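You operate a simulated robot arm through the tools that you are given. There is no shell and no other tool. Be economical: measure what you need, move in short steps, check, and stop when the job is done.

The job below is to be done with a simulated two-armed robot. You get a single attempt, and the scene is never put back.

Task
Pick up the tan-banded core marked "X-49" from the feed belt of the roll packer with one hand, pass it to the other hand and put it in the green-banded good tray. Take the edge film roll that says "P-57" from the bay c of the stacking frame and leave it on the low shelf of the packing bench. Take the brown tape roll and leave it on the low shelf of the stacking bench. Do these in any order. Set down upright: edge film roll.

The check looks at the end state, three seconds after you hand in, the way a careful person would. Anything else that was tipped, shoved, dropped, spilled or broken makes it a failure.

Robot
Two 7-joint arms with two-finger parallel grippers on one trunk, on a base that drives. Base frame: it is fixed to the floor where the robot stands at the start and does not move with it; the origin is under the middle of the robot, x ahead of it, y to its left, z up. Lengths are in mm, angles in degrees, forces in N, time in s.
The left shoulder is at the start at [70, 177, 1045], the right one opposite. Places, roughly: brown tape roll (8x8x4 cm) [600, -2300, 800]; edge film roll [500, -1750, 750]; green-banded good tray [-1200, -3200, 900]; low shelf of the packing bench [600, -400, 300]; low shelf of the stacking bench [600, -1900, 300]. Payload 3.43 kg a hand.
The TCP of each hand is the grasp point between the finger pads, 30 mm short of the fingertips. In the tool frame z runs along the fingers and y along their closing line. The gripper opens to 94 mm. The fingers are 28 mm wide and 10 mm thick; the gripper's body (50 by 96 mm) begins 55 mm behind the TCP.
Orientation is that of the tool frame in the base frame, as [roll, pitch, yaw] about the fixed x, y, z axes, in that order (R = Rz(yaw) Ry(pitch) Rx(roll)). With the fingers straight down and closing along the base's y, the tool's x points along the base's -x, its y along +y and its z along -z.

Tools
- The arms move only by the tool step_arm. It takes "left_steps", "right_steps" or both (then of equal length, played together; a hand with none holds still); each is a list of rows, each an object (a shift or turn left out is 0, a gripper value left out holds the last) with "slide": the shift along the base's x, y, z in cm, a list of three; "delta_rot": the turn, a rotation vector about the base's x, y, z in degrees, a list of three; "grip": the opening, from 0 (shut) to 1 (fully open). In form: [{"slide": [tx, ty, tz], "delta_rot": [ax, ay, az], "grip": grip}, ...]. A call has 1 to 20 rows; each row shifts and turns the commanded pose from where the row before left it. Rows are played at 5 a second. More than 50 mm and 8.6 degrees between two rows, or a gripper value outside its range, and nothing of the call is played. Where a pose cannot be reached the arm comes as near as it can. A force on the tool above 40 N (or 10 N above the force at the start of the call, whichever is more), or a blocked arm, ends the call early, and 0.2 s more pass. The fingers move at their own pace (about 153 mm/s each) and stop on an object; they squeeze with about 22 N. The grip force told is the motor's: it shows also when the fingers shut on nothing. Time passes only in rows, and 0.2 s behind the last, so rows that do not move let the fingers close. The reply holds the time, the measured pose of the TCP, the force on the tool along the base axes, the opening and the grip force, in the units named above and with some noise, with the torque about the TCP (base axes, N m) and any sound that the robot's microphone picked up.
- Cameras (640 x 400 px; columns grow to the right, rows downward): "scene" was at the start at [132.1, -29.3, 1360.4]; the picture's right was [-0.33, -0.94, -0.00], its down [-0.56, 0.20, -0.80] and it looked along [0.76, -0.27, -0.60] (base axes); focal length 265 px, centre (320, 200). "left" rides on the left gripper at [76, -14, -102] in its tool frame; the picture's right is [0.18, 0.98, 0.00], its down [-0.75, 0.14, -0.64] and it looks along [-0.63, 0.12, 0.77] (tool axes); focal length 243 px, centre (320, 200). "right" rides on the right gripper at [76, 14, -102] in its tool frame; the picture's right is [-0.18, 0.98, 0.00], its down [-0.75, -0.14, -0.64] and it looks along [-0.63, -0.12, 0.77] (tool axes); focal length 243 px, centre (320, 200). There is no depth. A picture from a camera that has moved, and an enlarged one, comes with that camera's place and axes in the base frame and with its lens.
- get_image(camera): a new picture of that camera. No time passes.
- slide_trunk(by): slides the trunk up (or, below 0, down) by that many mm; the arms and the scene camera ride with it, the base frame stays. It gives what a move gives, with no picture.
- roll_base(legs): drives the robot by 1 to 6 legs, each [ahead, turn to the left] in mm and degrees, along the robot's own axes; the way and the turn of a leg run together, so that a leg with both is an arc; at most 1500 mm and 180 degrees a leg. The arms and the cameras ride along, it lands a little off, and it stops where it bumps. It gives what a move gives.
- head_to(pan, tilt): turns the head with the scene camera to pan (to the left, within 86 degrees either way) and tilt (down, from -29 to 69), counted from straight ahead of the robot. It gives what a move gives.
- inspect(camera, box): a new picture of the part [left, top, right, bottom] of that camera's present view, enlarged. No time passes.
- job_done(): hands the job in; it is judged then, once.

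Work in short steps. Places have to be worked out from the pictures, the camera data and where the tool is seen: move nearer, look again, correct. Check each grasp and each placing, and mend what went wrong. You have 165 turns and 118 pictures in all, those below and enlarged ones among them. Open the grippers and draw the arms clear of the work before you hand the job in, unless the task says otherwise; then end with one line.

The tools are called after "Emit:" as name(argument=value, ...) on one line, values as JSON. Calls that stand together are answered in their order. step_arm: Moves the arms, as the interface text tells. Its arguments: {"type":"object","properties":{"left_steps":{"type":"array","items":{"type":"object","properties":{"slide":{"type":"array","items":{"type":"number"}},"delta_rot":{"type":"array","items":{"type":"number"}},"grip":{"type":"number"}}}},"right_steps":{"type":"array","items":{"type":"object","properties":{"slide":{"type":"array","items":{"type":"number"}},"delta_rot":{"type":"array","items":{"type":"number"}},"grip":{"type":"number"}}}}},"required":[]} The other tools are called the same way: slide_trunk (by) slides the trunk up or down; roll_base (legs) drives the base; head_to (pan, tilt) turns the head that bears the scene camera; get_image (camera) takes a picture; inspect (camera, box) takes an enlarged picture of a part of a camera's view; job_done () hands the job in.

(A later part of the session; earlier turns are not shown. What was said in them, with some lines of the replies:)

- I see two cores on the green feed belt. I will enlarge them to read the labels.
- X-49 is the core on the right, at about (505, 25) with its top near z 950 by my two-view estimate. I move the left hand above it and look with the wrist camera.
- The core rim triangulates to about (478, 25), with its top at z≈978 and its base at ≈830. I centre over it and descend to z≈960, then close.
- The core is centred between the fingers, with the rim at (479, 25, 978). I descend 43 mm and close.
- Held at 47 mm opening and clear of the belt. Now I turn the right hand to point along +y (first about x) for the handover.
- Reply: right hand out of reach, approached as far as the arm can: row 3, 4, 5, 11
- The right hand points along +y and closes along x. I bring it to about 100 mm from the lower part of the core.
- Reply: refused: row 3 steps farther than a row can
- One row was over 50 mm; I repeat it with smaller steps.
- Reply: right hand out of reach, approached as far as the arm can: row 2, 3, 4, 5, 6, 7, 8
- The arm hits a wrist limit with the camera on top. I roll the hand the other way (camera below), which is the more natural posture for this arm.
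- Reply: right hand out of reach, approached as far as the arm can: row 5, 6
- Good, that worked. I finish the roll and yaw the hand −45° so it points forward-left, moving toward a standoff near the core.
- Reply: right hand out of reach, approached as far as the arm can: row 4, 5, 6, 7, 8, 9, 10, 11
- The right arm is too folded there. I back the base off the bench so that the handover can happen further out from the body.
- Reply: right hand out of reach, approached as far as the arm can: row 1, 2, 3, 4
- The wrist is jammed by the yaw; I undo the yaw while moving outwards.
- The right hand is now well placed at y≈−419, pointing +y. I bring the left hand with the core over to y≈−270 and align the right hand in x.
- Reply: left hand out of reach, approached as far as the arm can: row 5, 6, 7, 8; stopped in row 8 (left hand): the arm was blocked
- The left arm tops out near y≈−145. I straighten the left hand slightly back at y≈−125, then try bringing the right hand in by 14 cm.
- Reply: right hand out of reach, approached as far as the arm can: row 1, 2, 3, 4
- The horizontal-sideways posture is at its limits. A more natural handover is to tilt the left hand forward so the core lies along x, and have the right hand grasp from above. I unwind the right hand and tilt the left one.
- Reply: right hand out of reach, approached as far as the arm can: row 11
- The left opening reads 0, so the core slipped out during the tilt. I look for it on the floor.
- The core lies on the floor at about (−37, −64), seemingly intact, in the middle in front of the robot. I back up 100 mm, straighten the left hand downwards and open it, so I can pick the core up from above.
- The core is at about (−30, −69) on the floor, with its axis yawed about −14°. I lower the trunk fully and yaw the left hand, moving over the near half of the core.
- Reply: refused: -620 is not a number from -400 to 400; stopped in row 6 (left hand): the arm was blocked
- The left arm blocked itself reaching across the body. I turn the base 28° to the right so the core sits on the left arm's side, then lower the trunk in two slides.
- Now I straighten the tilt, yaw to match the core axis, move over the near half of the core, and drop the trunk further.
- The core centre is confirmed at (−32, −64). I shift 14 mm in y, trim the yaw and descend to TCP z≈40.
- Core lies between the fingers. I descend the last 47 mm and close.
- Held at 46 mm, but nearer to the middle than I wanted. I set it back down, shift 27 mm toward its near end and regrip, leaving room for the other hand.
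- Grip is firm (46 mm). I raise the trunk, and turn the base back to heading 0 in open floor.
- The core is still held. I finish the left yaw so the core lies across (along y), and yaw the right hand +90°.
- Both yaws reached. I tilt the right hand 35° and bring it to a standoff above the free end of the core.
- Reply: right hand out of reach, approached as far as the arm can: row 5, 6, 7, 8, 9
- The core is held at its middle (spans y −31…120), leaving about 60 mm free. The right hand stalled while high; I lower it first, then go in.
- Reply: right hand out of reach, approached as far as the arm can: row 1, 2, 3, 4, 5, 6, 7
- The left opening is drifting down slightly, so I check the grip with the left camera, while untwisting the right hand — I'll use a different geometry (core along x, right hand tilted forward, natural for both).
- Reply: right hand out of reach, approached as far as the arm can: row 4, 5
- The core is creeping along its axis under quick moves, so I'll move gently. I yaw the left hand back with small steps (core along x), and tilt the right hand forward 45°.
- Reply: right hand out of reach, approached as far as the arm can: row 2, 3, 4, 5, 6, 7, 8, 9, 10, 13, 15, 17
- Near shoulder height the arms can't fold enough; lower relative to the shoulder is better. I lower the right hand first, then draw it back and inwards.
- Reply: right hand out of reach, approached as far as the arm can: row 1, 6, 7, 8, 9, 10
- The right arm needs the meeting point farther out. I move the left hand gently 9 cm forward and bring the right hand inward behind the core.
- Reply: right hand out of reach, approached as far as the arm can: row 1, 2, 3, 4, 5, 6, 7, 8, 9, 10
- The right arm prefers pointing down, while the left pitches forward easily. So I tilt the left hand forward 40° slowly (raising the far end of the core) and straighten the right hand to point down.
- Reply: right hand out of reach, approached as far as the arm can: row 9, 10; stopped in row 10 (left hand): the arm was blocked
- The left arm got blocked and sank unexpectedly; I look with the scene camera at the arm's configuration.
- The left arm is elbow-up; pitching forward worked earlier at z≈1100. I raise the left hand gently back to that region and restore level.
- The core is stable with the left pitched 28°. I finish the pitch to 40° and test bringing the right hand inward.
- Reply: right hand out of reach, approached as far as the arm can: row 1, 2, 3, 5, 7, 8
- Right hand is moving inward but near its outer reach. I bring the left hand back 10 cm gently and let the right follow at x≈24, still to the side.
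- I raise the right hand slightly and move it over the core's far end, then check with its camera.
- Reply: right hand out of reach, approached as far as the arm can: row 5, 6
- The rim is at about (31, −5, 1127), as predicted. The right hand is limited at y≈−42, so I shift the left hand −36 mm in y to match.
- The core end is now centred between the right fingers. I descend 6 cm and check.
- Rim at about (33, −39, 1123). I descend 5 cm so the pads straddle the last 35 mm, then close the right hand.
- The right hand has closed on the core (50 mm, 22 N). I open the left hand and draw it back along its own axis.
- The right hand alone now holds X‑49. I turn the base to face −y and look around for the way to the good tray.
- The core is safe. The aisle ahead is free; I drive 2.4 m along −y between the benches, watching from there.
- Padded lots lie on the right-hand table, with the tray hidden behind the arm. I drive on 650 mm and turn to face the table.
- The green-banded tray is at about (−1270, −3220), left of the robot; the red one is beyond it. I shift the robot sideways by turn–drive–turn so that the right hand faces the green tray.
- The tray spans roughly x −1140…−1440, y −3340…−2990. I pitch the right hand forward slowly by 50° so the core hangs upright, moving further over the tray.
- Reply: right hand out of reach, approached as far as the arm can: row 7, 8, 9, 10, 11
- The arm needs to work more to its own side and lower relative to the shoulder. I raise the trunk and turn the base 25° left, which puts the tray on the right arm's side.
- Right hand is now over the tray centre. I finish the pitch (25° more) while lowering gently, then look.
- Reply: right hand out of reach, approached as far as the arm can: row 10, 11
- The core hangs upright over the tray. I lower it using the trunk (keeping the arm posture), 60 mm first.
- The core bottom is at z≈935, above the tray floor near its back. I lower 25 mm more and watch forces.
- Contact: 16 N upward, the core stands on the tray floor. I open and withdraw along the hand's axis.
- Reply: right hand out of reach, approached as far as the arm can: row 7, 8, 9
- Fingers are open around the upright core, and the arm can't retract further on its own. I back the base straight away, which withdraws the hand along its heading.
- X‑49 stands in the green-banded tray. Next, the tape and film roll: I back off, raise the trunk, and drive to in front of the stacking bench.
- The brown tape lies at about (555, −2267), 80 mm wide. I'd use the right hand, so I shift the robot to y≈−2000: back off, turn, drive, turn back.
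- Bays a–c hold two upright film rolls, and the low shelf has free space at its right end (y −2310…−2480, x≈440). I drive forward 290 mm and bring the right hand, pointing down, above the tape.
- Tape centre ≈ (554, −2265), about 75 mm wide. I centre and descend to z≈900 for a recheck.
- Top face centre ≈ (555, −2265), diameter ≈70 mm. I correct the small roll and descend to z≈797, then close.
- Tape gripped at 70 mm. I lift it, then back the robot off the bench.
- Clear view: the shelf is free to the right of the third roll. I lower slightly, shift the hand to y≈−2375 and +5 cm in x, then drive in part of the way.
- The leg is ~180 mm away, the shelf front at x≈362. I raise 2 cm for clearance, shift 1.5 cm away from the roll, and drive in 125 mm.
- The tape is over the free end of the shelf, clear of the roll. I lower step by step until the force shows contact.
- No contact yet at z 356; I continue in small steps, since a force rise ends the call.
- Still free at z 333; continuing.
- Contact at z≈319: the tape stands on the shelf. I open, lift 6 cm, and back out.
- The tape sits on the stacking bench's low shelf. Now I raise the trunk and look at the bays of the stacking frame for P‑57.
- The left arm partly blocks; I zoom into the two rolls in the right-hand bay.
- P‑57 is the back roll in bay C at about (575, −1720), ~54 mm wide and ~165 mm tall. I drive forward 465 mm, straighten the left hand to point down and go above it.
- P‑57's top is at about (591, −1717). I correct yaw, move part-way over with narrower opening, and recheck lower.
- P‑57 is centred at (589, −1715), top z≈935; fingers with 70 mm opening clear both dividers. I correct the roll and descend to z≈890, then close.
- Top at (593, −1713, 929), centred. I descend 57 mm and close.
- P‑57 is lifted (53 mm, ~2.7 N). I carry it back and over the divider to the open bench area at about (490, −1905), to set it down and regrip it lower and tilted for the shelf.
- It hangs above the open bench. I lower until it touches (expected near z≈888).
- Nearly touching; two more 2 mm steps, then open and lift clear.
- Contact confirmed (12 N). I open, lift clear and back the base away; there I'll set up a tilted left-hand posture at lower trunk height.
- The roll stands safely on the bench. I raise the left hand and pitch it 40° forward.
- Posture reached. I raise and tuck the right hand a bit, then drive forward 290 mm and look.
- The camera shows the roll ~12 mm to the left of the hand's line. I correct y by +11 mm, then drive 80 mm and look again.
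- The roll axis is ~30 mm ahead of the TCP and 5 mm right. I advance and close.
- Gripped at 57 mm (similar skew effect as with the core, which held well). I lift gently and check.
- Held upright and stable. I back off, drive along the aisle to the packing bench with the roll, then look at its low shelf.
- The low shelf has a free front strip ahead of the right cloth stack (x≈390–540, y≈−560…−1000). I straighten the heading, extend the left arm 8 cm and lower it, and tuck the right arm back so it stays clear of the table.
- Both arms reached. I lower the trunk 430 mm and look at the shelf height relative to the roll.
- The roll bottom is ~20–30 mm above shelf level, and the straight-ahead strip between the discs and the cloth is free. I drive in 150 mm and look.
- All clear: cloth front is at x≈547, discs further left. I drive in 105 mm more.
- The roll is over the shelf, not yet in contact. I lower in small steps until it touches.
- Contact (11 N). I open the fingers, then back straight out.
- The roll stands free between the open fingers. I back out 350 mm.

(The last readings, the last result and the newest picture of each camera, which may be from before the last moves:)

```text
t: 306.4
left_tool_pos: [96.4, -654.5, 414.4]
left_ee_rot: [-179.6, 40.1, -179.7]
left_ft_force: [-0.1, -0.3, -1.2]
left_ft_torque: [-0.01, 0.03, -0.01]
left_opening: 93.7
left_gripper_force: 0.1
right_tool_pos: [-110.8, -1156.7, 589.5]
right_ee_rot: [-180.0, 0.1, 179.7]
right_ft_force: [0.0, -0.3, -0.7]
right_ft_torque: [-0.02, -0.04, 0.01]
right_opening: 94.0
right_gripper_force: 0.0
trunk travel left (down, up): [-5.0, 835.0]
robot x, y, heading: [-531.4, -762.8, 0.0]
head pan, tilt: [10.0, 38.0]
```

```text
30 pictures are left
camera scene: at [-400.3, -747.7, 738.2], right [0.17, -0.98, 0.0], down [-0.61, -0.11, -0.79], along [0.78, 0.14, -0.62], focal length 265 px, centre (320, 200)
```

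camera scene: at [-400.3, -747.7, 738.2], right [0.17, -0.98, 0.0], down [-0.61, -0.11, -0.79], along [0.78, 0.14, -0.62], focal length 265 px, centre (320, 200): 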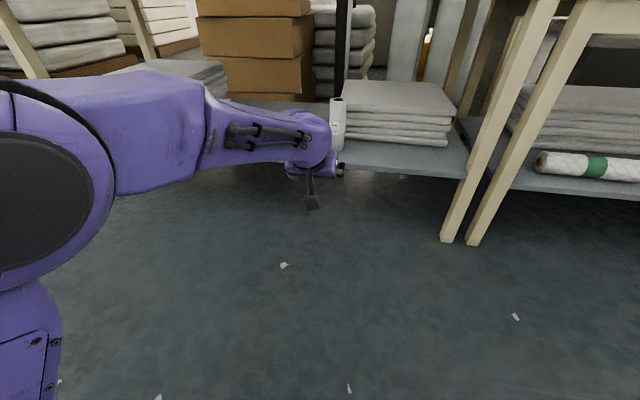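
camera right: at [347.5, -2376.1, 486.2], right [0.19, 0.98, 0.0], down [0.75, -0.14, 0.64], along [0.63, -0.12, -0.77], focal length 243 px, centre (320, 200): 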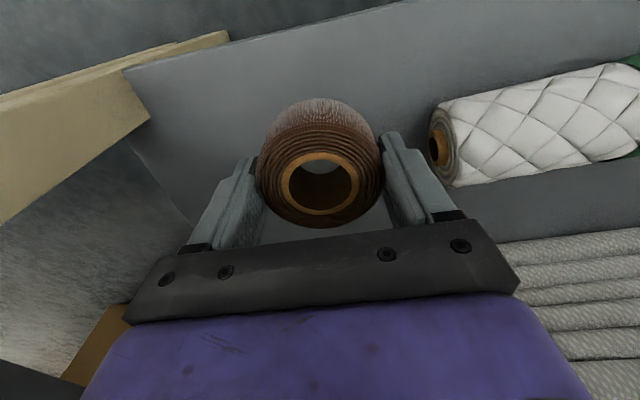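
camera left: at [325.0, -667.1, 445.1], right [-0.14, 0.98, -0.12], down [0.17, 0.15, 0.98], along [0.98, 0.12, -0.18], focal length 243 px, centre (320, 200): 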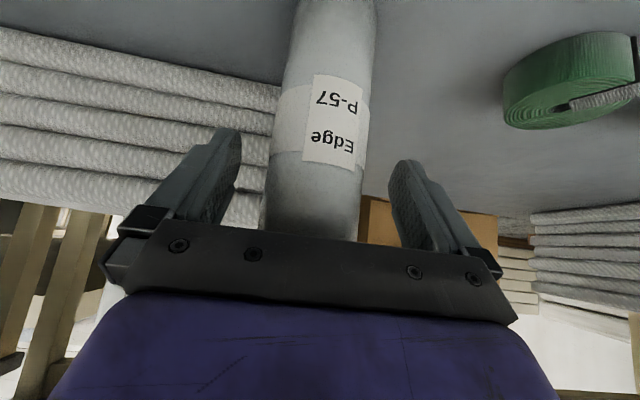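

The roll stands upright on the shelf. I raise the trunk for one final overview.

Emit:
slide_trunk(by=400)

Emit:
head_to(pan=0, tilt=30)

Emit:
get_image(camera="scene")

```text
t: 310.2
left_tool_pos: [96.8, -653.0, 814.3]
left_ee_rot: [-179.6, 39.9, -179.8]
left_ft_force: [-0.6, -0.4, -0.7]
left_ft_torque: [-0.01, 0.0, 0.02]
left_opening: 93.9
left_gripper_force: 0.1
right_tool_pos: [-110.4, -1156.6, 989.6]
right_ee_rot: [-180.0, 0.1, 179.6]
right_ft_force: [0.2, -0.5, -0.3]
right_ft_torque: [0.02, 0.01, 0.02]
right_opening: 93.8
right_gripper_force: 0.1
trunk travel left (down, up): [-405.0, 435.0]
robot x, y, heading: [-535.5, -761.7, 0.3]
head pan, tilt: [10.0, 38.0]
```

```text
t: 311.0
left_tool_pos: [96.5, -652.1, 815.2]
left_ee_rot: [-179.6, 40.0, -179.8]
left_ft_force: [-0.8, -0.5, -0.1]
left_ft_torque: [0.01, 0.02, -0.03]
left_opening: 93.8
left_gripper_force: 0.1
right_tool_pos: [-110.7, -1157.1, 989.1]
right_ee_rot: [-180.0, 0.1, 179.7]
right_ft_force: [-0.3, 0.4, 0.6]
right_ft_torque: [-0.03, -0.01, 0.01]
right_opening: 94.1
right_gripper_force: 0.0
trunk travel left (down, up): [-405.0, 435.0]
robot x, y, heading: [-535.3, -764.2, -0.1]
head pan, tilt: [0.0, 30.0]
```

```text
29 pictures are left
camera scene: at [-394.8, -762.7, 1150.5], right [0.0, -1.0, 0.0], down [-0.5, 0.0, -0.87], along [0.87, 0.0, -0.5], focal length 265 px, centre (320, 200)
```

scene: 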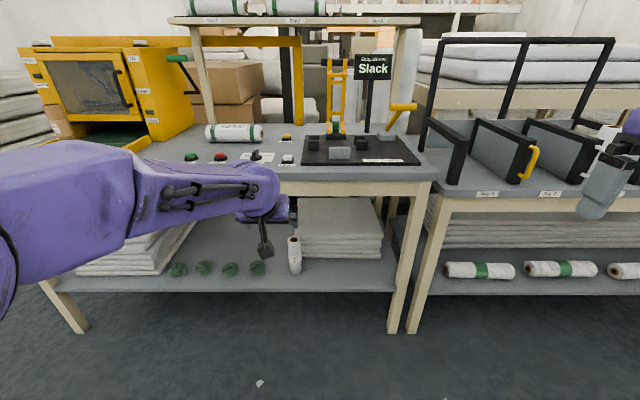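

All three items are where they belong: X‑49 in the green-banded tray, the tape on the stacking bench's low shelf, and P‑57 upright on the packing bench's low shelf. Grippers are open and the arms are clear, so I hand in.

Emit:
job_done()

```text
The job is handed in.
```

All three items are in place, and I have handed the job in: X-49 stands in the green-banded good tray, P-57 stands upright on the packing bench's low shelf, and the brown tape roll is on the stacking bench's low shelf. X-49 slipped from the left gripper once and fell to the floor before the handover; I picked it up with the left hand and passed it to the right, and it looked undamaged.
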